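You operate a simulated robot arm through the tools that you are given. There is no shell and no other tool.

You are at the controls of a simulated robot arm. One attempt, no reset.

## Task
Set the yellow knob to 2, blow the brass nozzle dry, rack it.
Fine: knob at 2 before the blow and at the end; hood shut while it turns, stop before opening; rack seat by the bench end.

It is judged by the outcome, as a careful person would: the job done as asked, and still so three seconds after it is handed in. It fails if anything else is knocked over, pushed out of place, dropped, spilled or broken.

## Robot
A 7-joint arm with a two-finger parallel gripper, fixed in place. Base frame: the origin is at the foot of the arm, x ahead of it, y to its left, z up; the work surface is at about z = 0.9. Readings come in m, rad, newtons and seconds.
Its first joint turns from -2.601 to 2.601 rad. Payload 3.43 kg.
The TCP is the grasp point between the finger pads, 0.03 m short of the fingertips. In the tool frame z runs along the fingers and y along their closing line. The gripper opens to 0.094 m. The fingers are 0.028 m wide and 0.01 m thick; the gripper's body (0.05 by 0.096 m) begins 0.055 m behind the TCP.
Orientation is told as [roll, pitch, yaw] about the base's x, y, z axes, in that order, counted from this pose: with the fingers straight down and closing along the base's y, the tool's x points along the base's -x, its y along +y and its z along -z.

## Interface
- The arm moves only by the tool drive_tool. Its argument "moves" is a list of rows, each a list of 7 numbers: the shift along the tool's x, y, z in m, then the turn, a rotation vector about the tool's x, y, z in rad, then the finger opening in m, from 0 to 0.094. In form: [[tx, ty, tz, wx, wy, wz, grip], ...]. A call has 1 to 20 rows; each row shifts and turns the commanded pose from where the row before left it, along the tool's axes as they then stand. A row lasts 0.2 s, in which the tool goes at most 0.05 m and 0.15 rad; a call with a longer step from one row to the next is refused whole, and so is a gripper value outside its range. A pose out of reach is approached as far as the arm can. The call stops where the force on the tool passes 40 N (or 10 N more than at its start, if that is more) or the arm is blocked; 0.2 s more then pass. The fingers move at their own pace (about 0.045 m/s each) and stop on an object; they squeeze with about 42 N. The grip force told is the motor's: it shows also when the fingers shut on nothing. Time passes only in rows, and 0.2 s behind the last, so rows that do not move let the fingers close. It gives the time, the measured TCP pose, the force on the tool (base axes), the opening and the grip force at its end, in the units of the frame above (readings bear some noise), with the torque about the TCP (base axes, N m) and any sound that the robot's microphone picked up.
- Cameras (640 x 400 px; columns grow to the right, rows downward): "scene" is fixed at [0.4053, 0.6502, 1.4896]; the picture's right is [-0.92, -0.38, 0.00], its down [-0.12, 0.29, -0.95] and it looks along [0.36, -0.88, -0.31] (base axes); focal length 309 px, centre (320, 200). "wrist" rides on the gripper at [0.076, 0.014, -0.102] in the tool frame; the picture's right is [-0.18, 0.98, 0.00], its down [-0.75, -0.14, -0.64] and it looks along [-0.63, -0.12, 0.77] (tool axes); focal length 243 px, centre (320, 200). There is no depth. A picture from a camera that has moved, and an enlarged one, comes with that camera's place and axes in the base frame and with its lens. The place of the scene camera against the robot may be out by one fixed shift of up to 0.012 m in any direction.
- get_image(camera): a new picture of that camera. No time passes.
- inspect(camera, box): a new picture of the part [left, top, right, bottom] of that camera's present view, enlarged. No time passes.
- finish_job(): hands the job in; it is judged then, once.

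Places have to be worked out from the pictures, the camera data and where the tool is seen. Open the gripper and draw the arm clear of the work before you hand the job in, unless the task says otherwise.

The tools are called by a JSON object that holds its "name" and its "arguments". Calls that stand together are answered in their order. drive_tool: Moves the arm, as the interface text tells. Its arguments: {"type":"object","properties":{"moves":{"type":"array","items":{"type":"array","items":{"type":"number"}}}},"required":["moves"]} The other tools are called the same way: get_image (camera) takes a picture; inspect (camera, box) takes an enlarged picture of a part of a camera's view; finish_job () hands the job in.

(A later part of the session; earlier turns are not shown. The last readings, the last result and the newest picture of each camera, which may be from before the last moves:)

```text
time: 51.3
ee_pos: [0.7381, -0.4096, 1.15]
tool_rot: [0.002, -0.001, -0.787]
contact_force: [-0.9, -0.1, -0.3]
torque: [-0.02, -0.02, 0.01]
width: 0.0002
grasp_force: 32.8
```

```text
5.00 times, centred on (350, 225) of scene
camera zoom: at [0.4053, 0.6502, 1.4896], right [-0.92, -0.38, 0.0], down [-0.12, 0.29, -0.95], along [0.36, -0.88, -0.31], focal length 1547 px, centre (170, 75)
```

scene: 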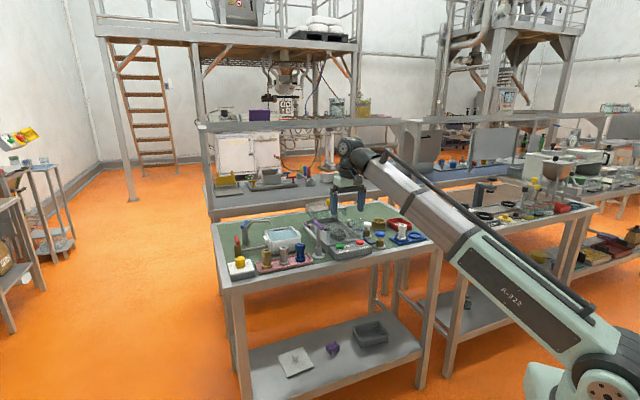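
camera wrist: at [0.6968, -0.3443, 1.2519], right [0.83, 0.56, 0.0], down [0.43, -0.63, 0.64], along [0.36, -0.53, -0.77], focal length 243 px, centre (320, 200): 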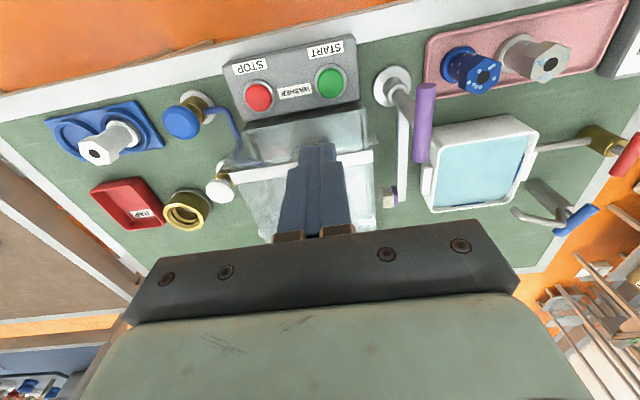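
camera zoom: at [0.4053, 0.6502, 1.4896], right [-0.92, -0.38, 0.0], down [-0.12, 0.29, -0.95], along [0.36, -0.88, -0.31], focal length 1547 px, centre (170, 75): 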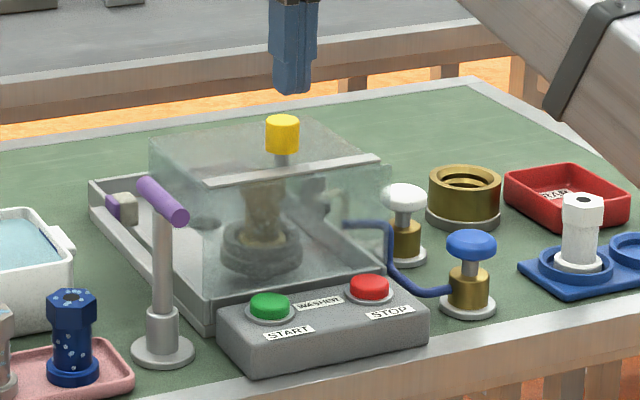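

START computes to (0.750, -0.399, z≈0.95) and STOP to (0.6885, -0.463). I'll tilt the tool forward 20° so its body leans away from the hood, and bring the closed fingertips to just above START.

{"name": "drive_tool", "arguments": {"moves": [[0, 0, 0, 0, -0.117, 0, 0.0], [0, 0, 0, 0, -0.117, 0, 0.0], [0, 0, 0, 0, -0.117, 0, 0.0], [0.0089, 0.0032, 0.0266, 0, 0, 0, 0.0], [0.0089, 0.0032, 0.0266, 0, 0, 0, 0.0], [0.0089, 0.0032, 0.0266, 0, 0, 0, 0.0], [0.0089, 0.0032, 0.0266, 0, 0, 0, 0.0], [0.0089, 0.0032, 0.0266, 0, 0, 0, 0.0]]}}

{"name": "get_image", "arguments": {"camera": "wrist"}}

{"name": "inspect", "arguments": {"camera": "scene", "box": [310, 195, 390, 265]}}

```text
time: 53.1
ee_pos: [0.7544, -0.403, 1.0078]
tool_rot: [-0.001, -0.35, -0.786]
contact_force: [0.4, 0.7, -0.5]
torque: [0.0, 0.02, -0.01]
width: 0.0
grasp_force: 32.9
```

```text
taken
camera wrist: at [0.6906, -0.3161, 1.0781], right [0.82, 0.57, 0.06], down [0.24, -0.44, 0.86], along [0.52, -0.69, -0.5], focal length 243 px, centre (320, 200)
```

wrist: 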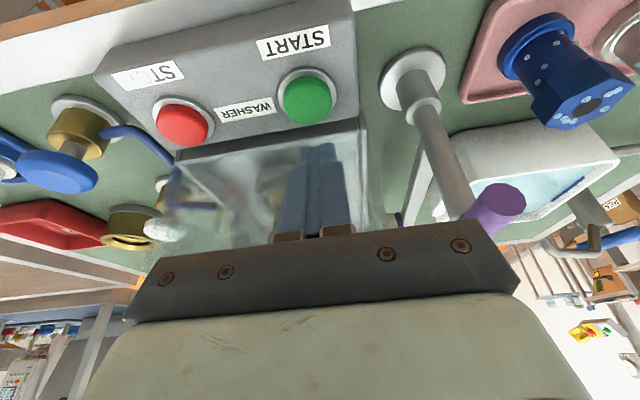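

```text
5.71 times, centred on (350, 230) of scene
camera zoom: at [0.4053, 0.6502, 1.4896], right [-0.92, -0.38, 0.0], down [-0.12, 0.29, -0.95], along [0.36, -0.88, -0.31], focal length 1768 px, centre (149, 29)
```

zoom: 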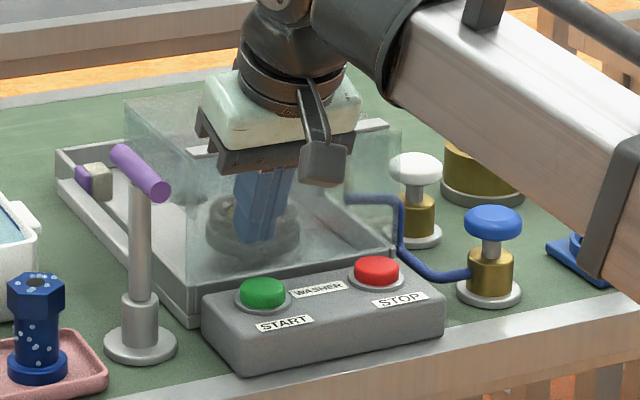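

The fingertips are in front of the pane, about 4 mm too far back and 3 cm above START. I'll correct and lower to just above the button.

{"name": "drive_tool", "arguments": {"moves": [[0.00565, 0, 0.00965, 0, 0, 0, 0.0], [0.00565, 0, 0.00965, 0, 0, 0, 0.0], [0, 0, 0, 0, 0, 0, 0.0]]}}

{"name": "inspect", "arguments": {"camera": "scene", "box": [316, 210, 380, 260]}}

{"name": "inspect", "arguments": {"camera": "wrist", "box": [200, 40, 440, 240]}}

```text
time: 53.9
ee_pos: [0.7515, -0.4003, 0.986]
tool_rot: [-0.001, -0.35, -0.787]
contact_force: [0.1, 0.2, 0.0]
torque: [0.01, -0.02, -0.02]
width: 0.0
grasp_force: 32.8
```

```text
8.00 times, centred on (348, 235) of scene
camera zoom: at [0.4053, 0.6502, 1.4896], right [-0.92, -0.38, 0.0], down [-0.12, 0.29, -0.95], along [0.36, -0.88, -0.31], focal length 2475 px, centre (96, -80)
```

zoom: 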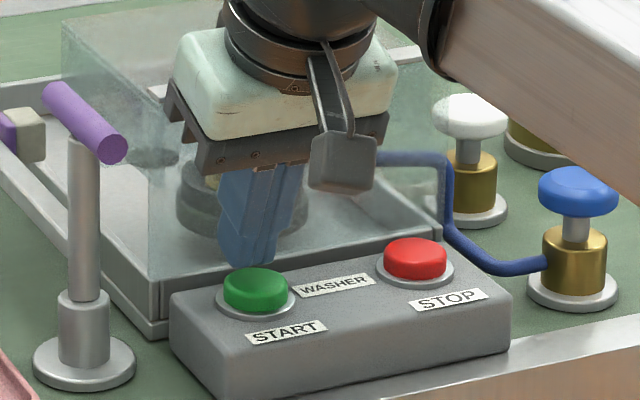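

```text
2.00 times, centred on (320, 140) of wrist
camera zoom: at [0.6875, -0.3129, 1.055], right [0.82, 0.57, 0.06], down [0.24, -0.44, 0.86], along [0.52, -0.69, -0.5], focal length 485 px, centre (320, 320)
```

zoom: 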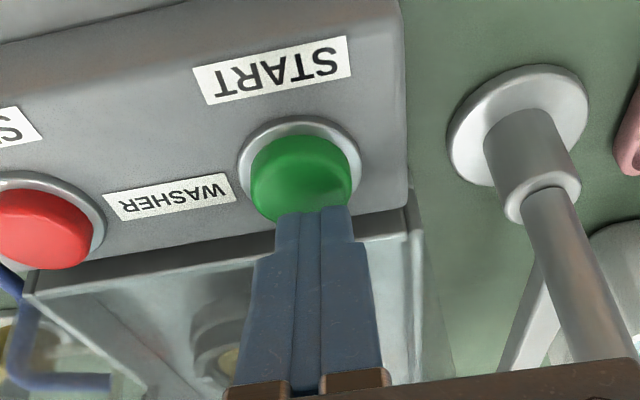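

The tip is just above START, about 4 mm left of its centre. I'll shift and press down in small steps.

{"name": "drive_tool", "arguments": {"moves": [[0.0021, -0.004, 0.0056, 0, 0, 0, 0.0], [0.001, 0, 0.0028, 0, 0, 0, 0.0], [0.001, 0, 0.0028, 0, 0, 0, 0.0]]}}

{"name": "inspect", "arguments": {"camera": "scene", "box": [316, 210, 380, 260]}}

```text
time: 54.7
ee_pos: [0.7478, -0.4022, 0.9746]
tool_rot: [-0.004, -0.352, -0.785]
contact_force: [-0.1, -0.9, 4.0]
torque: [-0.07, 0.01, 0.03]
width: 0.0003
grasp_force: 33.0
heard: click
```

```text
8.00 times, centred on (348, 235) of scene
camera zoom: at [0.4053, 0.6502, 1.4896], right [-0.92, -0.38, 0.0], down [-0.12, 0.29, -0.95], along [0.36, -0.88, -0.31], focal length 2475 px, centre (96, -80)
```

zoom: 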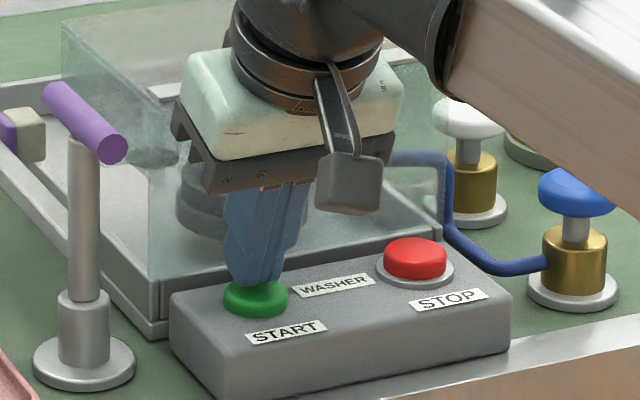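

A click was heard and the button went down. I'll rise straight up and look at whether the chuck is turning.

{"name": "drive_tool", "arguments": {"moves": [[-0.0069, 0, -0.0188, 0, 0, 0, 0.0], [-0.0069, 0, -0.0188, 0, 0, 0, 0.0], [-0.0069, 0, -0.0188, 0, 0, 0, 0.0], [-0.0069, 0, -0.0188, 0, 0, 0, 0.0], [-0.0069, 0, -0.0188, 0, 0, 0, 0.0], [-0.0069, 0, -0.0188, 0, 0, 0, 0.0], [-0.0069, 0, -0.0188, 0, 0, 0, 0.0]]}}

{"name": "inspect", "arguments": {"camera": "scene", "box": [322, 212, 370, 242]}}

{"name": "get_image", "arguments": {"camera": "wrist"}}

```text
time: 56.3
ee_pos: [0.749, -0.4023, 1.115]
tool_rot: [0.0, -0.351, -0.787]
contact_force: [-0.4, -1.0, -0.3]
torque: [-0.02, -0.01, 0.02]
width: 0.0
grasp_force: 32.3
```

```text
13.33 times, centred on (346, 227) of scene
camera zoom: at [0.4053, 0.6502, 1.4896], right [-0.92, -0.38, 0.0], down [-0.12, 0.29, -0.95], along [0.36, -0.88, -0.31], focal length 4125 px, centre (-27, -160)
```

zoom: 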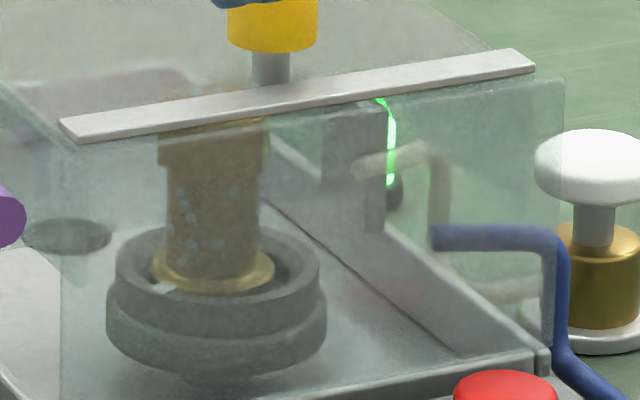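

```text
taken
camera wrist: at [0.6854, -0.3146, 1.1843], right [0.82, 0.57, 0.06], down [0.24, -0.44, 0.86], along [0.52, -0.69, -0.5], focal length 243 px, centre (320, 200)
```

wrist: 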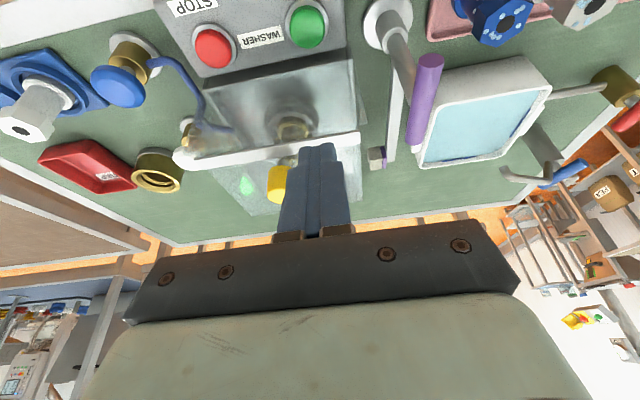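

The white mark on the chuck has moved and a green lamp is lit, so it is turning with the hood shut. I'll straighten the tool and move above the white valve head.

{"name": "drive_tool", "arguments": {"moves": [[0, 0, 0, 0, 0.117, 0, 0.0], [0, 0, 0, 0, 0.117, 0, 0.0], [0, 0, 0, 0, 0.117, 0, 0.0], [0, 0, -0.035, 0, 0, 0, 0.0], [-0.0192, -0.0312, 0, 0, 0, 0, 0.0], [-0.0192, -0.0312, 0, 0, 0, 0, 0.0], [-0.0192, -0.0312, 0, 0, 0, 0, 0.0], [-0.0192, -0.0312, 0, 0, 0, 0, 0.0], [-0.0192, -0.0312, 0, 0, 0, 0, 0.0], [-0.0192, -0.0312, 0, 0, 0, 0, 0.0], [0, 0, 0.03, 0, 0, 0, 0.0], [0, 0, 0.03, 0, 0, 0, 0.0], [0, 0, 0.03, 0, 0, 0, 0.0]]}}

{"name": "get_image", "arguments": {"camera": "wrist"}}

{"name": "inspect", "arguments": {"camera": "scene", "box": [322, 200, 402, 250]}}

```text
time: 59.1
ee_pos: [0.6989, -0.6151, 1.0621]
tool_rot: [0.001, -0.001, -0.787]
contact_force: [-0.4, -0.3, -0.4]
torque: [0.03, -0.02, -0.03]
width: 0.0001
grasp_force: 32.4
```

```text
taken
camera wrist: at [0.6564, -0.5493, 1.1629], right [0.83, 0.56, 0.0], down [0.43, -0.63, 0.64], along [0.36, -0.53, -0.77], focal length 243 px, centre (320, 200)
```

wrist: 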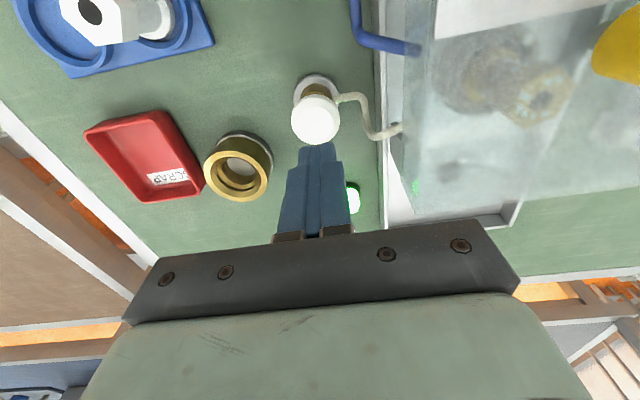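

```text
8.00 times, centred on (362, 225) of scene
camera zoom: at [0.4053, 0.6502, 1.4896], right [-0.92, -0.38, 0.0], down [-0.12, 0.29, -0.95], along [0.36, -0.88, -0.31], focal length 2475 px, centre (-16, 0)
```

zoom: 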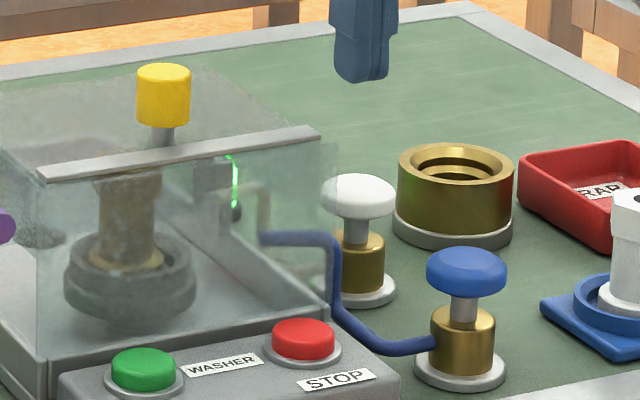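

The fingertips are within 2 mm of the white head's centre. I'll come down to just above it.

{"name": "drive_tool", "arguments": {"moves": [[0, -0.0018, 0.02, 0, 0, 0, 0.0], [0, 0, 0.02, 0, 0, 0, 0.0], [0, 0, 0.015, 0, 0, 0, 0.0]]}}

{"name": "inspect", "arguments": {"camera": "scene", "box": [330, 200, 402, 245]}}

```text
time: 59.9
ee_pos: [0.6969, -0.6148, 1.0049]
tool_rot: [0.0, 0.0, -0.788]
contact_force: [-0.5, -0.7, 0.4]
torque: [0.04, 0.0, 0.02]
width: 0.0001
grasp_force: 33.1
```

```text
8.89 times, centred on (366, 222) of scene
camera zoom: at [0.4053, 0.6502, 1.4896], right [-0.92, -0.38, 0.0], down [-0.12, 0.29, -0.95], along [0.36, -0.88, -0.31], focal length 2750 px, centre (-89, 0)
```

zoom: 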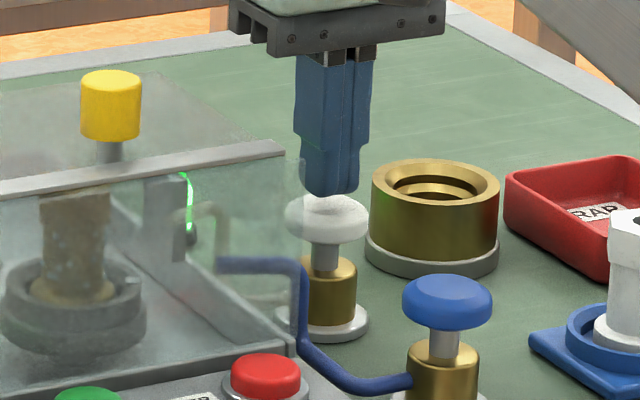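

The tips are right above the head. I'll press gently in small steps and watch the force and sound.

{"name": "drive_tool", "arguments": {"moves": [[0, 0, 0.004, 0, 0, 0, 0.0], [0, 0, 0.004, 0, 0, 0, 0.0], [0, 0, 0.003, 0, 0, 0, 0.0]]}}

{"name": "inspect", "arguments": {"camera": "scene", "box": [322, 205, 402, 250]}}

```text
time: 60.7
ee_pos: [0.6967, -0.6158, 0.9946]
tool_rot: [0.002, 0.0, -0.786]
contact_force: [0.2, 0.7, 0.7]
torque: [0.03, 0.0, -0.02]
width: 0.0002
grasp_force: 32.2
```

```text
8.00 times, centred on (362, 228) of scene
camera zoom: at [0.4053, 0.6502, 1.4896], right [-0.92, -0.38, 0.0], down [-0.12, 0.29, -0.95], along [0.36, -0.88, -0.31], focal length 2475 px, centre (-16, -20)
```

zoom: 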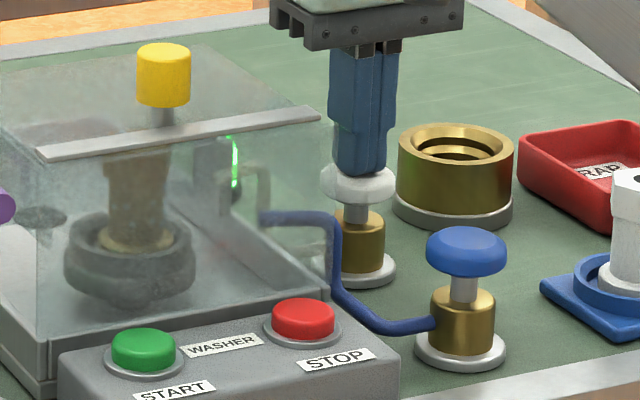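

No contact yet, so I'll continue down in small steps.

{"name": "drive_tool", "arguments": {"moves": [[0, 0, 0.003, 0, 0, 0, 0.0], [0, 0, 0.003, 0, 0, 0, 0.0]]}}

{"name": "inspect", "arguments": {"camera": "scene", "box": [322, 205, 402, 250]}}

```text
time: 61.3
ee_pos: [0.6962, -0.6163, 0.9887]
tool_rot: [-0.001, 0.0, -0.788]
contact_force: [1.2, 1.6, 2.8]
torque: [0.09, 0.0, -0.03]
width: 0.0002
grasp_force: 33.4
heard: click
```

```text
8.00 times, centred on (362, 228) of scene
camera zoom: at [0.4053, 0.6502, 1.4896], right [-0.92, -0.38, 0.0], down [-0.12, 0.29, -0.95], along [0.36, -0.88, -0.31], focal length 2475 px, centre (-16, -20)
```

zoom: 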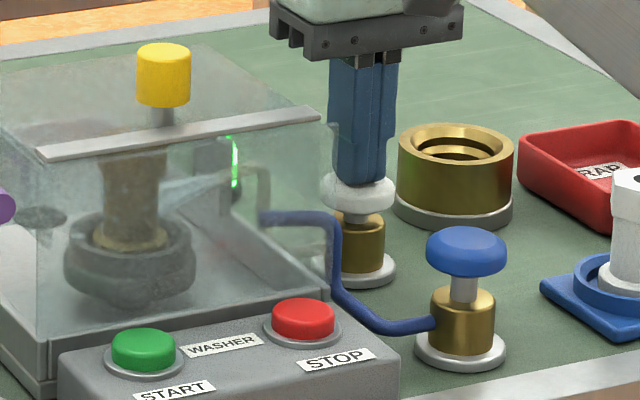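

A click, the plunger moved down, and a pale cone appears from the cream pipe toward the nozzle. I'll zoom in to see whether it is air or water.

{"name": "inspect", "arguments": {"camera": "scene", "box": [326, 212, 366, 240]}}

{"name": "get_image", "arguments": {"camera": "wrist"}}

{"name": "inspect", "arguments": {"camera": "wrist", "box": [360, 0, 640, 200]}}

```text
14.29 times, centred on (346, 226) of scene
camera zoom: at [0.4053, 0.6502, 1.4896], right [-0.92, -0.38, 0.0], down [-0.12, 0.29, -0.95], along [0.36, -0.88, -0.31], focal length 4420 px, centre (-51, -171)
```

zoom: 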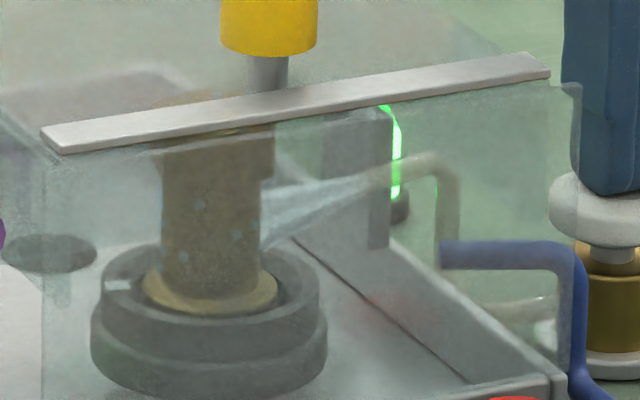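

```text
taken
camera wrist: at [0.6546, -0.5509, 1.0905], right [0.83, 0.56, 0.0], down [0.43, -0.63, 0.64], along [0.36, -0.53, -0.77], focal length 243 px, centre (320, 200)
```

wrist: 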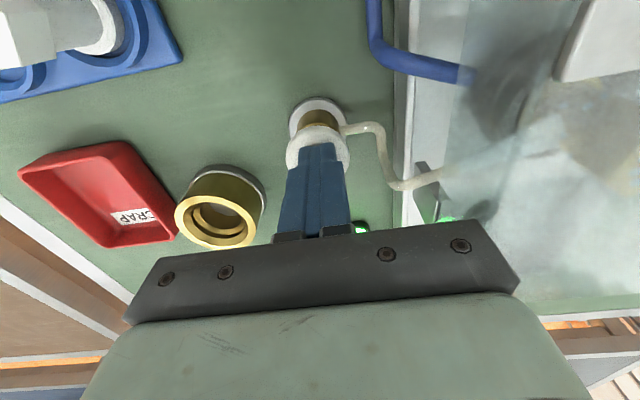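

```text
2.00 times, centred on (500, 100) of wrist
camera zoom: at [0.6546, -0.5509, 1.0905], right [0.83, 0.56, 0.0], down [0.43, -0.63, 0.64], along [0.36, -0.53, -0.77], focal length 485 px, centre (-40, 400)
```

zoom: 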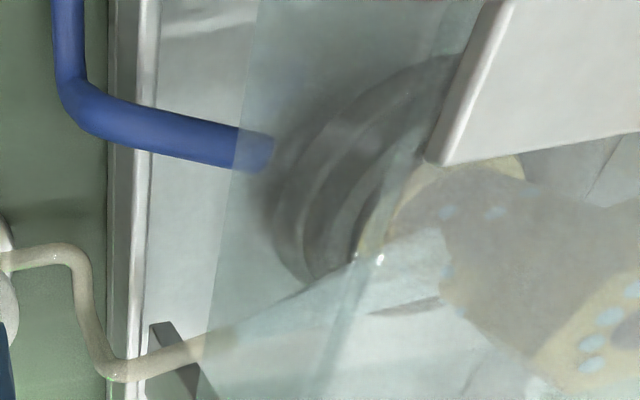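

The jet is a clear, pale cone with no droplets, and fewer drops seem visible on the nozzle, so this is the air. I'll hold it for about 3 seconds and check the drops.

{"name": "drive_tool", "arguments": {"moves": [[0, 0, 0, 0, 0, 0, 0], [0, 0, 0, 0, 0, 0, 0], [0, 0, 0, 0, 0, 0, 0], [0, 0, 0, 0, 0, 0, 0], [0, 0, 0, 0, 0, 0, 0], [0, 0, 0, 0, 0, 0, 0], [0, 0, 0, 0, 0, 0, 0], [0, 0, 0, 0, 0, 0, 0], [0, 0, 0, 0, 0, 0, 0], [0, 0, 0, 0, 0, 0, 0], [0, 0, 0, 0, 0, 0, 0], [0, 0, 0, 0, 0, 0, 0], [0, 0, 0, 0, 0, 0, 0], [0, 0, 0, 0, 0, 0, 0]]}}

{"name": "inspect", "arguments": {"camera": "scene", "box": [326, 212, 366, 240]}}

{"name": "inspect", "arguments": {"camera": "wrist", "box": [360, 0, 640, 200]}}

```text
time: 64.3
ee_pos: [0.6977, -0.6158, 0.9892]
tool_rot: [-0.001, -0.001, -0.787]
contact_force: [1.8, -0.3, 2.8]
torque: [0.01, -0.01, 0.0]
width: 0.0
grasp_force: 32.7
```

```text
14.29 times, centred on (346, 226) of scene
camera zoom: at [0.4053, 0.6502, 1.4896], right [-0.92, -0.38, 0.0], down [-0.12, 0.29, -0.95], along [0.36, -0.88, -0.31], focal length 4420 px, centre (-51, -171)
```

zoom: 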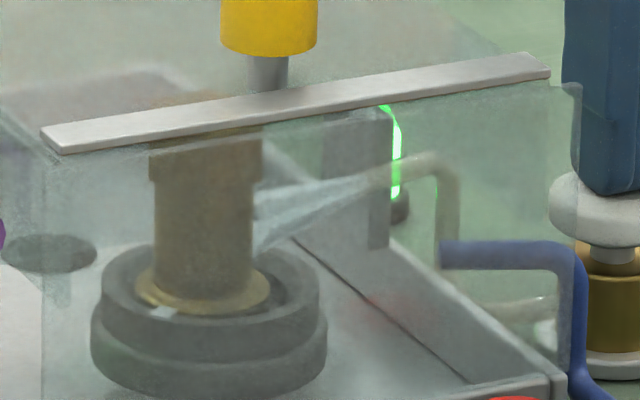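

```text
2.00 times, centred on (500, 100) of wrist
camera zoom: at [0.6544, -0.551, 1.0905], right [0.83, 0.56, 0.0], down [0.43, -0.63, 0.64], along [0.36, -0.53, -0.77], focal length 485 px, centre (-40, 400)
```

zoom: 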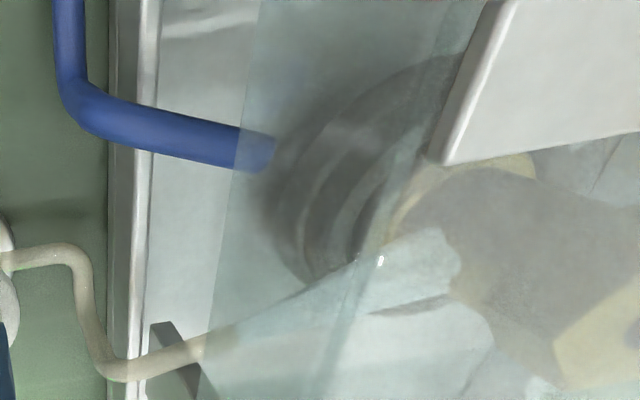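

The drops have disappeared from the visible sides of the nozzle. I'll hold the air another 3 seconds to be sure it is dry all around.

{"name": "drive_tool", "arguments": {"moves": [[0, 0, 0, 0, 0, 0, 0], [0, 0, 0, 0, 0, 0, 0], [0, 0, 0, 0, 0, 0, 0], [0, 0, 0, 0, 0, 0, 0], [0, 0, 0, 0, 0, 0, 0], [0, 0, 0, 0, 0, 0, 0], [0, 0, 0, 0, 0, 0, 0], [0, 0, 0, 0, 0, 0, 0], [0, 0, 0, 0, 0, 0, 0], [0, 0, 0, 0, 0, 0, 0], [0, 0, 0, 0, 0, 0, 0], [0, 0, 0, 0, 0, 0, 0], [0, 0, 0, 0, 0, 0, 0], [0, 0, 0, 0, 0, 0, 0]]}}

{"name": "inspect", "arguments": {"camera": "scene", "box": [326, 212, 366, 240]}}

{"name": "inspect", "arguments": {"camera": "wrist", "box": [480, 0, 640, 120]}}

```text
time: 67.3
ee_pos: [0.6971, -0.6164, 0.9887]
tool_rot: [0.001, 0.0, -0.787]
contact_force: [-0.8, -0.1, 3.6]
torque: [0.0, 0.03, 0.04]
width: 0.0
grasp_force: 33.0
```

```text
14.29 times, centred on (346, 226) of scene
camera zoom: at [0.4053, 0.6502, 1.4896], right [-0.92, -0.38, 0.0], down [-0.12, 0.29, -0.95], along [0.36, -0.88, -0.31], focal length 4420 px, centre (-51, -171)
```

zoom: 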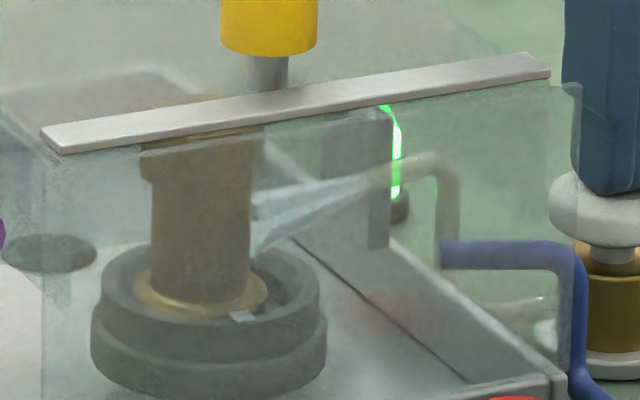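

```text
3.33 times, centred on (560, 60) of wrist
camera zoom: at [0.6544, -0.551, 1.0905], right [0.83, 0.56, 0.0], down [0.43, -0.63, 0.64], along [0.36, -0.53, -0.77], focal length 809 px, centre (-480, 667)
```

zoom: 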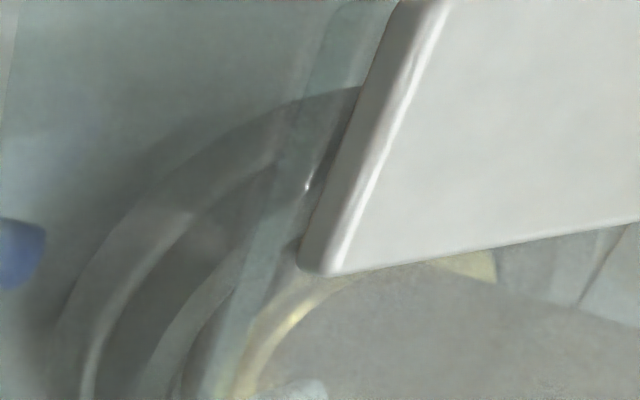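

The nozzle looks dry all around with no drops in view. I'll lift off the white valve and check that the jet stops.

{"name": "drive_tool", "arguments": {"moves": [[0, 0, -0.01, 0, 0, 0, 0], [0, 0, -0.02, 0, 0, 0, 0], [0, 0, -0.03, 0, 0, 0, 0], [0, 0, -0.03, 0, 0, 0, 0]]}}

{"name": "inspect", "arguments": {"camera": "scene", "box": [326, 212, 390, 252]}}

{"name": "inspect", "arguments": {"camera": "wrist", "box": [360, 0, 640, 200]}}

```text
time: 68.3
ee_pos: [0.6974, -0.6176, 1.0789]
tool_rot: [0.0, 0.0, -0.787]
contact_force: [-0.2, -0.7, 0.2]
torque: [0.02, -0.01, 0.0]
width: 0.0
grasp_force: 33.5
```

```text
10.00 times, centred on (358, 232) of scene
camera zoom: at [0.4053, 0.6502, 1.4896], right [-0.92, -0.38, 0.0], down [-0.12, 0.29, -0.95], along [0.36, -0.88, -0.31], focal length 3094 px, centre (-60, -120)
```

zoom: 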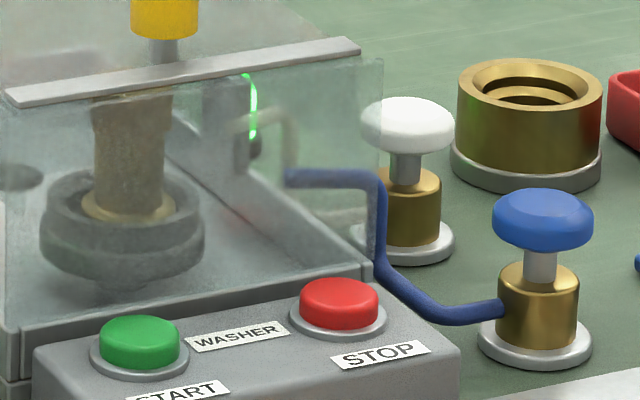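

```text
2.00 times, centred on (500, 100) of wrist
camera zoom: at [0.6561, -0.5523, 1.1819], right [0.83, 0.56, 0.0], down [0.43, -0.63, 0.64], along [0.36, -0.53, -0.77], focal length 485 px, centre (-40, 400)
```

zoom: 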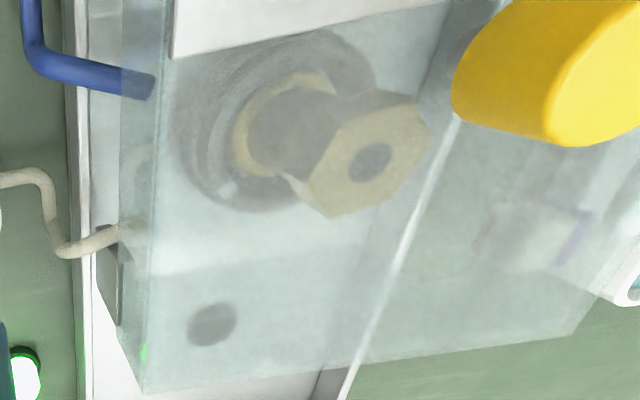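

The jet stopped when released and the top of the nozzle is dry. Next is STOP: I'll rise, move over it, and tilt forward as I did for START.

{"name": "drive_tool", "arguments": {"moves": [[0, 0, -0.035, 0, 0, 0, 0], [0, 0, -0.035, 0, 0, 0, 0], [0.0285, 0.0255, 0, 0, 0, 0, 0], [0.0285, 0.0255, 0, 0, 0, 0, 0], [0.0285, 0.0255, 0, 0, 0, 0, 0], [0.0285, 0.0255, 0, 0, 0, 0, 0], [0, 0, 0, 0, -0.117, 0, 0], [0, 0, 0, 0, -0.117, 0, 0], [0, 0, 0, 0, -0.117, 0, 0], [0, 0, 0, 0, 0, 0, 0]]}}

{"name": "get_image", "arguments": {"camera": "wrist"}}

{"name": "inspect", "arguments": {"camera": "wrist", "box": [200, 0, 440, 150]}}

```text
time: 70.5
ee_pos: [0.6879, -0.4622, 1.1474]
tool_rot: [0.001, -0.353, -0.788]
contact_force: [1.1, -1.0, -0.3]
torque: [0.0, 0.0, -0.02]
width: 0.0001
grasp_force: 32.7
```

```text
taken
camera wrist: at [0.6248, -0.3763, 1.2171], right [0.82, 0.57, 0.06], down [0.24, -0.44, 0.86], along [0.52, -0.69, -0.5], focal length 243 px, centre (320, 200)
```

wrist: 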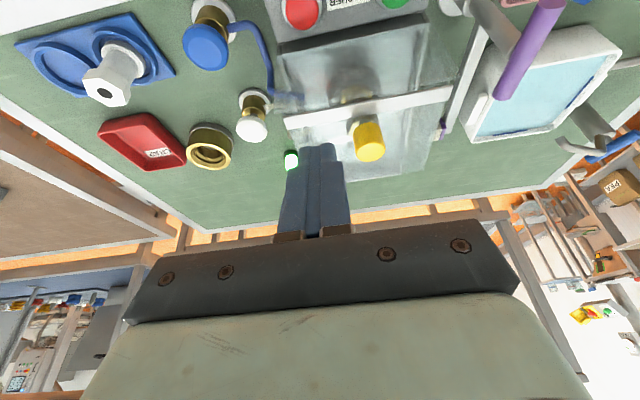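

```text
2.67 times, centred on (320, 75) of wrist
camera zoom: at [0.6248, -0.3763, 1.2171], right [0.82, 0.57, 0.06], down [0.24, -0.44, 0.86], along [0.52, -0.69, -0.5], focal length 647 px, centre (320, 533)
```

zoom: 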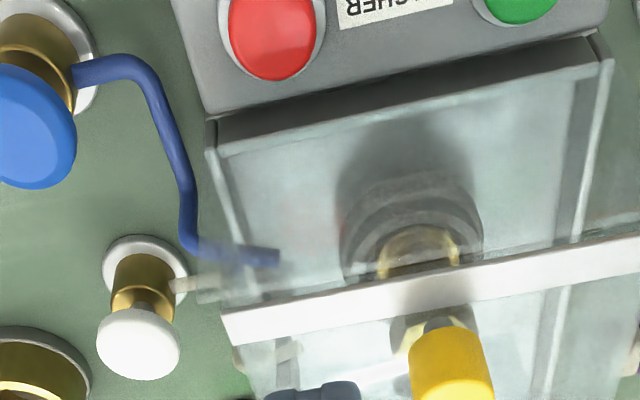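

STOP computes to (0.688, -0.4645). I'll descend to about 1 cm above it.

{"name": "drive_tool", "arguments": {"moves": [[0.0081, -0.0003, 0.0244, 0, 0, 0, 0], [0.0081, -0.0003, 0.0244, 0, 0, 0, 0], [0.0081, -0.0003, 0.0244, 0, 0, 0, 0], [0.0081, -0.0003, 0.0244, 0, 0, 0, 0], [0.0081, -0.0003, 0.0244, 0, 0, 0, 0], [0.0081, -0.0003, 0.0244, 0, 0, 0, 0], [0, 0, 0, 0, 0, 0, 0]]}}

{"name": "inspect", "arguments": {"camera": "wrist", "box": [200, 40, 440, 240]}}

{"name": "inspect", "arguments": {"camera": "scene", "box": [326, 210, 390, 260]}}

```text
time: 72.1
ee_pos: [0.6913, -0.4683, 0.9938]
tool_rot: [-0.001, -0.351, -0.787]
contact_force: [-0.8, 0.5, -0.6]
torque: [0.0, 0.0, 0.03]
width: 0.0
grasp_force: 33.2
```

```text
2.00 times, centred on (320, 140) of wrist
camera zoom: at [0.6273, -0.3816, 1.0626], right [0.82, 0.57, 0.06], down [0.24, -0.44, 0.86], along [0.52, -0.69, -0.5], focal length 485 px, centre (320, 320)
```

zoom: 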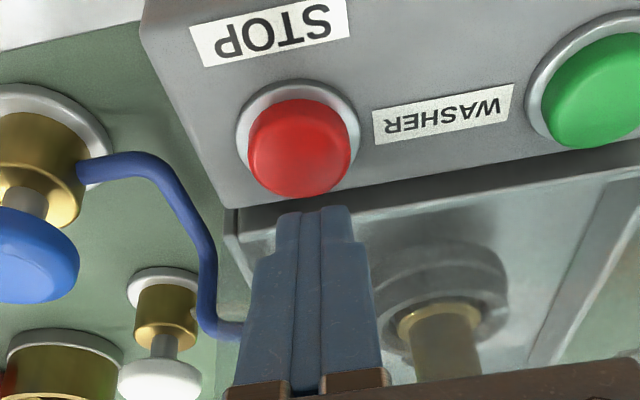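

```text
8.00 times, centred on (358, 235) of scene
camera zoom: at [0.4053, 0.6502, 1.4896], right [-0.92, -0.38, 0.0], down [-0.12, 0.29, -0.95], along [0.36, -0.88, -0.31], focal length 2475 px, centre (16, -80)
```

zoom: 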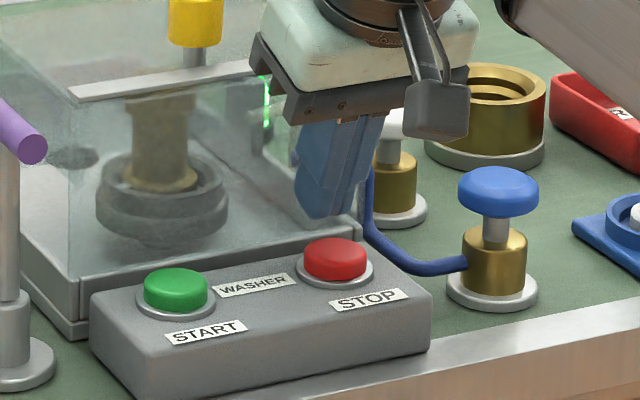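

The tip is slightly too far back relative to STOP, by about 5 mm. I'll shift forward while lowering, then press in small steps.

{"name": "drive_tool", "arguments": {"moves": [[0.0044, 0.0003, 0.0048, 0, 0, 0, 0], [0.0044, 0.0003, 0.0048, 0, 0, 0, 0], [0.001, 0, 0.0028, 0, 0, 0, 0], [0.001, 0, 0.0028, 0, 0, 0, 0]]}}

{"name": "inspect", "arguments": {"camera": "scene", "box": [326, 210, 390, 260]}}

```text
time: 73.1
ee_pos: [0.688, -0.4643, 0.9768]
tool_rot: [0.0, -0.353, -0.786]
contact_force: [-0.7, -1.6, 3.1]
torque: [-0.03, 0.04, 0.0]
width: 0.0001
grasp_force: 33.4
heard: click
```

```text
8.00 times, centred on (358, 235) of scene
camera zoom: at [0.4053, 0.6502, 1.4896], right [-0.92, -0.38, 0.0], down [-0.12, 0.29, -0.95], along [0.36, -0.88, -0.31], focal length 2475 px, centre (16, -80)
```

zoom: 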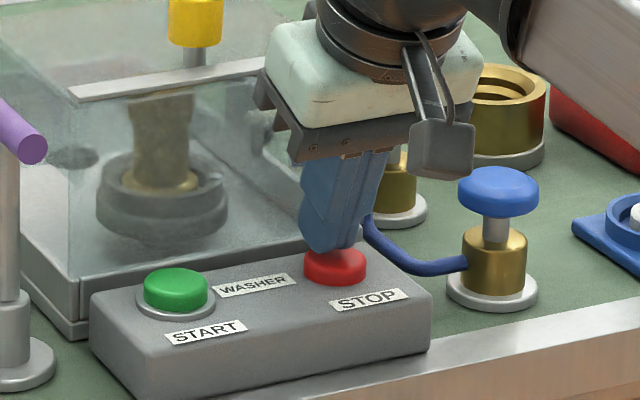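

A click was heard and STOP went down. I'll rise and check that the chuck has come to rest before touching the hood.

{"name": "drive_tool", "arguments": {"moves": [[-0.0069, 0, -0.0188, 0, 0, 0, 0], [-0.0069, 0, -0.0188, 0, 0, 0, 0], [-0.0069, 0, -0.0188, 0, 0, 0, 0], [-0.0069, 0, -0.0188, 0, 0, 0, 0], [-0.0069, 0, -0.0188, 0, 0, 0, 0], [-0.0069, 0, -0.0188, 0, 0, 0, 0], [-0.0069, 0, -0.0188, 0, 0, 0, 0], [-0.0069, 0, -0.0188, 0, 0, 0, 0]]}}

{"name": "inspect", "arguments": {"camera": "scene", "box": [326, 212, 374, 242]}}

{"name": "drive_tool", "arguments": {"moves": [[0, 0, 0, 0, 0, 0, 0], [0, 0, 0, 0, 0, 0, 0], [0, 0, 0, 0, 0, 0, 0], [0, 0, 0, 0, 0, 0, 0]]}}

{"name": "inspect", "arguments": {"camera": "scene", "box": [326, 212, 374, 242]}}

{"name": "get_image", "arguments": {"camera": "wrist"}}

```text
time: 74.9
ee_pos: [0.688, -0.4629, 1.1349]
tool_rot: [-0.001, -0.349, -0.786]
contact_force: [-0.1, -0.5, -0.3]
torque: [-0.02, 0.0, 0.03]
width: 0.0
grasp_force: 33.3
```

```text
13.33 times, centred on (350, 227) of scene
camera zoom: at [0.4053, 0.6502, 1.4896], right [-0.92, -0.38, 0.0], down [-0.12, 0.29, -0.95], along [0.36, -0.88, -0.31], focal length 4125 px, centre (-80, -160)
```

zoom: 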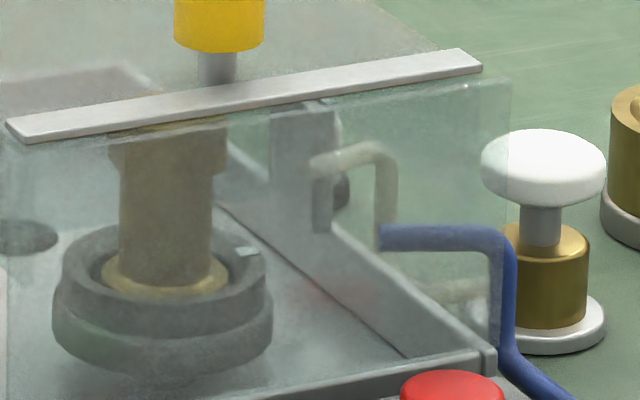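

```text
time: 75.9
ee_pos: [0.6889, -0.4631, 1.1342]
tool_rot: [0.0, -0.353, -0.786]
contact_force: [-0.1, 0.3, 0.4]
torque: [-0.01, -0.01, 0.01]
width: 0.0
grasp_force: 33.0
```

```text
13.33 times, centred on (350, 227) of scene
camera zoom: at [0.4053, 0.6502, 1.4896], right [-0.92, -0.38, 0.0], down [-0.12, 0.29, -0.95], along [0.36, -0.88, -0.31], focal length 4125 px, centre (-80, -160)
```

zoom: 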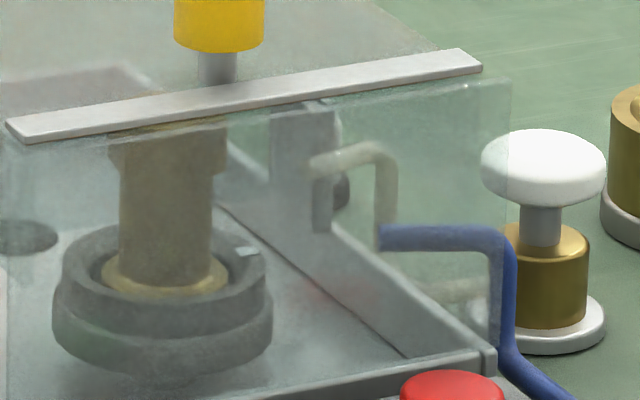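

```text
taken
camera wrist: at [0.6244, -0.3774, 1.2044], right [0.82, 0.57, 0.06], down [0.24, -0.44, 0.86], along [0.52, -0.69, -0.5], focal length 243 px, centre (320, 200)
```

wrist: 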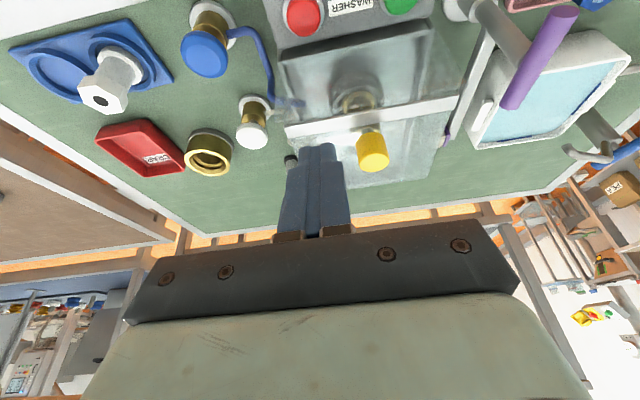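

The mark is identical in two pictures a second apart and the lamp is off, so the chuck has stopped. Now I'll go back to the hood handle with the jaws open.

{"name": "drive_tool", "arguments": {"moves": [[-0.0233, 0.0135, 0.0064, 0, 0, 0, 0.055], [-0.0233, 0.0135, 0.0064, 0, 0, 0, 0.055], [-0.0233, 0.0135, 0.0064, 0, 0, 0, 0.055], [0, 0, 0, 0, 0, 0, 0.055]]}}

{"name": "get_image", "arguments": {"camera": "wrist"}}

{"name": "inspect", "arguments": {"camera": "scene", "box": [310, 180, 390, 240]}}

```text
time: 76.9
ee_pos: [0.7669, -0.4871, 1.1423]
tool_rot: [-0.001, -0.352, -0.787]
contact_force: [-0.6, 0.0, 0.1]
torque: [0.0, -0.03, 0.01]
width: 0.0553
grasp_force: 0.2
```

```text
taken
camera wrist: at [0.7036, -0.4005, 1.2128], right [0.82, 0.57, 0.06], down [0.24, -0.44, 0.86], along [0.52, -0.69, -0.5], focal length 243 px, centre (320, 200)
```

wrist: 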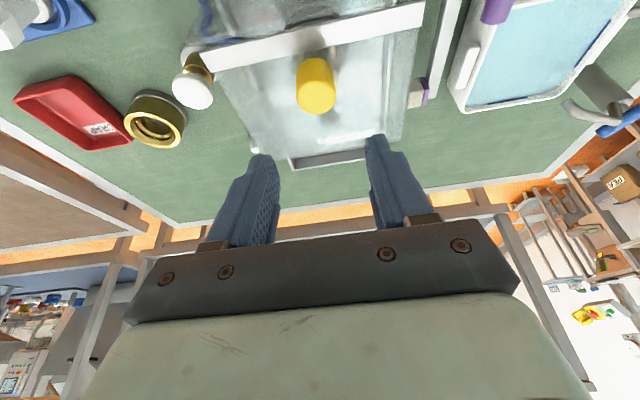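

```text
6.67 times, centred on (350, 210) of scene
camera zoom: at [0.4053, 0.6502, 1.4896], right [-0.92, -0.38, 0.0], down [-0.12, 0.29, -0.95], along [0.36, -0.88, -0.31], focal length 2063 px, centre (120, 133)
```

zoom: 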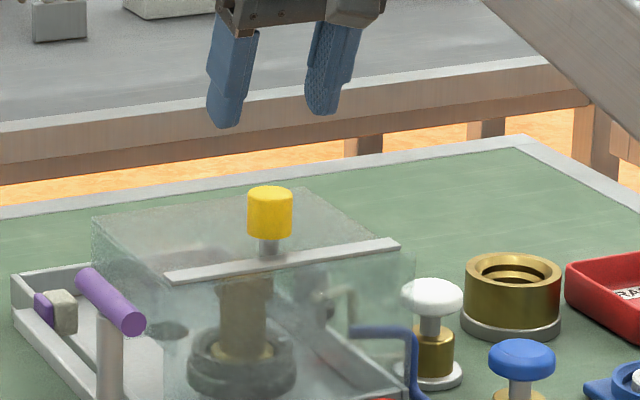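

{"name": "drive_tool", "arguments": {"moves": [[0.0065, 0.0006, 0.0177, 0, 0, 0, 0.055], [0.0065, 0.0006, 0.0177, 0, 0, 0, 0.055], [0.0065, 0.0006, 0.0177, 0, 0, 0, 0.055], [0.0064, 0.0005, 0.0177, 0, 0, 0, 0.055], [0, 0, 0, 0, 0, 0, 0.055], [0, 0, 0, 0, 0, 0, 0.01], [0, 0, 0, 0, 0, 0, 0.01], [0, 0, 0, 0, 0, 0, 0.01], [0, 0, 0, 0, 0, 0, 0.01]]}}

{"name": "inspect", "arguments": {"camera": "scene", "box": [310, 190, 390, 240]}}

```text
time: 78.9
ee_pos: [0.7677, -0.4858, 1.0653]
tool_rot: [0.0, -0.353, -0.787]
contact_force: [3.3, 1.6, -1.7]
torque: [-0.18, -0.22, 0.1]
width: 0.028
grasp_force: 45.1
```

```text
8.00 times, centred on (350, 215) of scene
camera zoom: at [0.4053, 0.6502, 1.4896], right [-0.92, -0.38, 0.0], down [-0.12, 0.29, -0.95], along [0.36, -0.88, -0.31], focal length 2475 px, centre (80, 80)
```

zoom: 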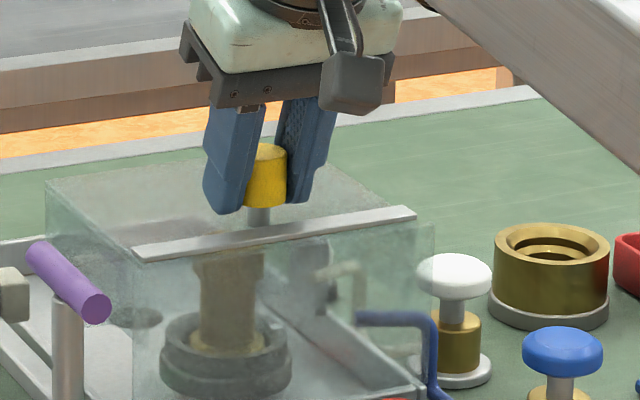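

The handle is gripped with little side load. I'll slide the hood back along the same line toward its original open position.

{"name": "drive_tool", "arguments": {"moves": [[-0.0094, 0, 0.00344, 0, 0, 0, 0.01], [-0.0141, 0, 0.00515, 0, 0, 0, 0.01], [-0.0141, 0, 0.00515, 0, 0, 0, 0.01], [-0.0141, 0, 0.00515, 0, 0, 0, 0.01], [-0.0141, 0, 0.00515, 0, 0, 0, 0.01]]}}

{"name": "inspect", "arguments": {"camera": "scene", "box": [300, 185, 396, 245]}}

```text
time: 80.1
ee_pos: [0.819, -0.5351, 1.0673]
tool_rot: [-0.001, -0.351, -0.787]
contact_force: [-0.4, 0.2, -1.9]
torque: [0.46, 0.31, -0.13]
width: 0.028
grasp_force: 45.1
```

```text
6.67 times, centred on (348, 215) of scene
camera zoom: at [0.4053, 0.6502, 1.4896], right [-0.92, -0.38, 0.0], down [-0.12, 0.29, -0.95], along [0.36, -0.88, -0.31], focal length 2063 px, centre (133, 100)
```

zoom: 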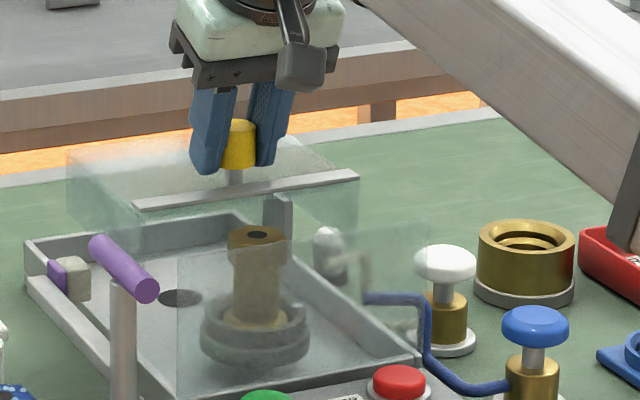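

{"name": "drive_tool", "arguments": {"moves": [[-0.0141, 0, 0.00515, 0, 0, 0, 0.01], [-0.0141, 0, 0.00515, 0, 0, 0, 0.01], [-0.0141, 0, 0.00515, 0, 0, 0, 0.01], [-0.0094, 0, 0.00344, 0, 0, 0, 0.01]]}}

{"name": "inspect", "arguments": {"camera": "scene", "box": [300, 185, 396, 245]}}

```text
time: 81.1
ee_pos: [0.8573, -0.5746, 1.0661]
tool_rot: [-0.001, -0.353, -0.787]
contact_force: [-0.4, -1.1, 8.8]
torque: [0.63, 0.4, 0.0]
width: 0.0279
grasp_force: 44.4
```

```text
6.67 times, centred on (348, 215) of scene
camera zoom: at [0.4053, 0.6502, 1.4896], right [-0.92, -0.38, 0.0], down [-0.12, 0.29, -0.95], along [0.36, -0.88, -0.31], focal length 2063 px, centre (133, 100)
```

zoom: 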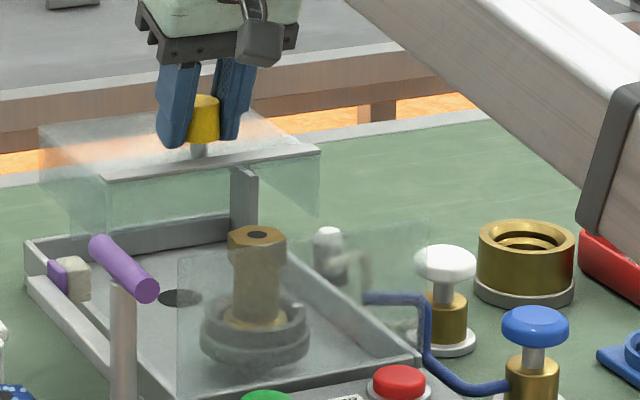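

The hood is nearly back to its original position with no resistance. I'll push the last few millimetres, release it and rise.

{"name": "drive_tool", "arguments": {"moves": [[-0.0072, 0, 0.0018, 0, 0, 0, 0.01], [0, 0, 0, 0, 0, 0, 0.01], [0, 0, 0, 0, 0, 0, 0.055], [0, 0, 0, 0, 0, 0, 0.055], [0, 0, 0, 0, 0, 0, 0.055]]}}

{"name": "drive_tool", "arguments": {"moves": [[-0.0069, 0, -0.0188, 0, 0, 0, 0.055], [-0.0069, 0, -0.0188, 0, 0, 0, 0.055], [-0.0069, 0, -0.0188, 0, 0, 0, 0.055], [-0.0069, 0, -0.0188, 0, 0, 0, 0.055], [0, 0, 0, 0, 0, 0, 0.065]]}}

{"name": "inspect", "arguments": {"camera": "scene", "box": [300, 185, 396, 245]}}

```text
time: 82.3
ee_pos: [0.8631, -0.5785, 1.0668]
tool_rot: [0.001, -0.352, -0.788]
contact_force: [-0.5, 0.0, 0.6]
torque: [0.0, 0.03, 0.02]
width: 0.0552
grasp_force: 0.2
```

```text
time: 83.5
ee_pos: [0.862, -0.5793, 1.1477]
tool_rot: [0.0, -0.35, -0.788]
contact_force: [-0.6, 0.4, 0.2]
torque: [-0.02, -0.01, -0.01]
width: 0.0653
grasp_force: 0.0
```

```text
6.67 times, centred on (348, 215) of scene
camera zoom: at [0.4053, 0.6502, 1.4896], right [-0.92, -0.38, 0.0], down [-0.12, 0.29, -0.95], along [0.36, -0.88, -0.31], focal length 2063 px, centre (133, 100)
```

zoom: 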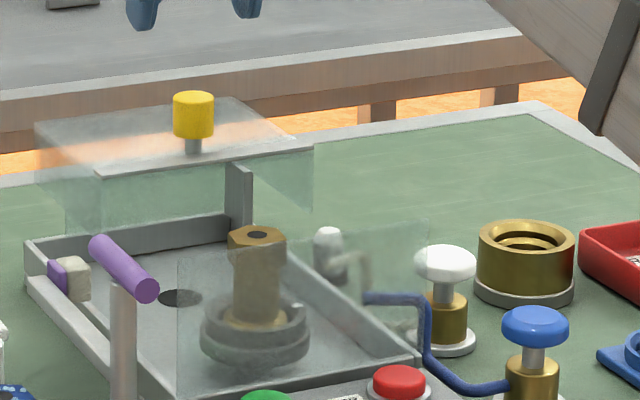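

The hood is open again and the nozzle shows no drops. I'll straighten the tool and move above the chuck to see how the hex now lies.

{"name": "drive_tool", "arguments": {"moves": [[0, 0, 0, 0, 0.117, 0, 0.07], [0, 0, 0, 0, 0.117, 0, 0.07], [0, 0, 0, 0, 0.117, 0, 0.07], [0.0317, 0.0005, 0, 0, 0, 0, 0.07], [0.0317, 0.0005, 0, 0, 0, 0, 0.07], [0.0317, 0.0005, 0, 0, 0, 0, 0.07], [0, 0, 0, 0, 0, 0, 0.07]]}}

{"name": "get_image", "arguments": {"camera": "wrist"}}

{"name": "inspect", "arguments": {"camera": "wrist", "box": [200, 0, 440, 150]}}

{"name": "inspect", "arguments": {"camera": "scene", "box": [320, 210, 368, 240]}}

```text
time: 85.1
ee_pos: [0.7945, -0.5096, 1.149]
tool_rot: [-0.001, 0.0, -0.786]
contact_force: [0.0, -0.5, 0.3]
torque: [0.0, -0.02, 0.04]
width: 0.0699
grasp_force: 0.1
```

```text
taken
camera wrist: at [0.7529, -0.4447, 1.251], right [0.83, 0.56, 0.0], down [0.43, -0.63, 0.64], along [0.36, -0.53, -0.77], focal length 243 px, centre (320, 200)
```

wrist: 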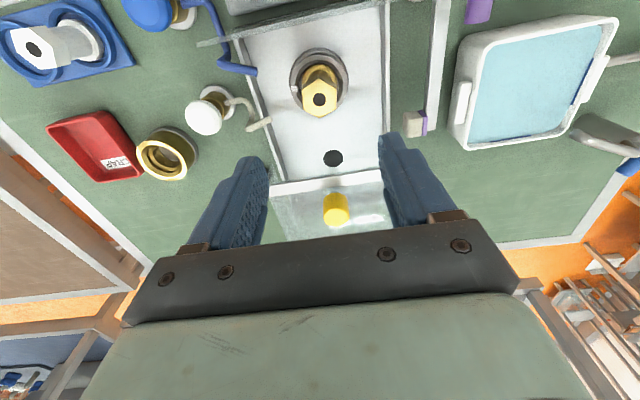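

```text
2.67 times, centred on (320, 75) of wrist
camera zoom: at [0.7529, -0.4447, 1.251], right [0.83, 0.56, 0.0], down [0.43, -0.63, 0.64], along [0.36, -0.53, -0.77], focal length 647 px, centre (320, 533)
```

zoom: 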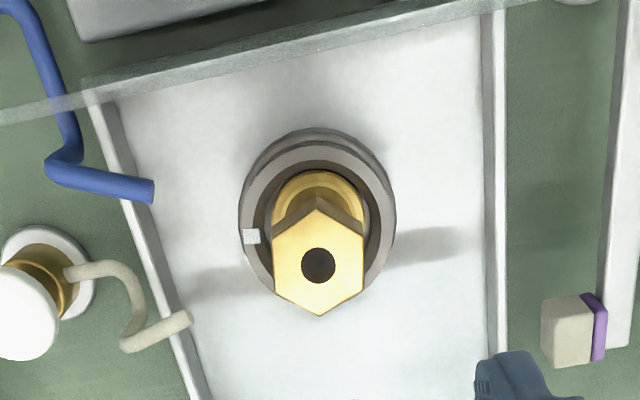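

```text
13.33 times, centred on (344, 225) of scene
camera zoom: at [0.4053, 0.6502, 1.4896], right [-0.92, -0.38, 0.0], down [-0.12, 0.29, -0.95], along [0.36, -0.88, -0.31], focal length 4125 px, centre (0, -133)
```

zoom: 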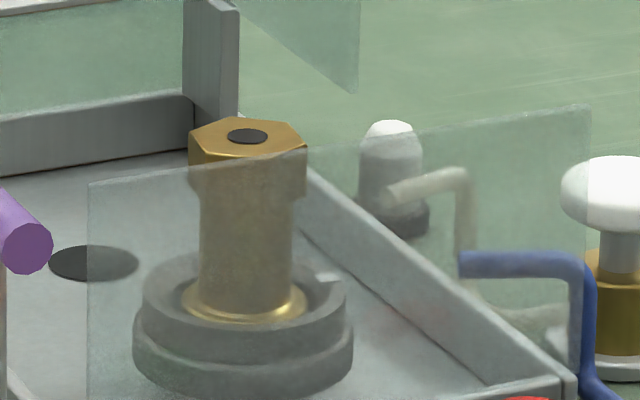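

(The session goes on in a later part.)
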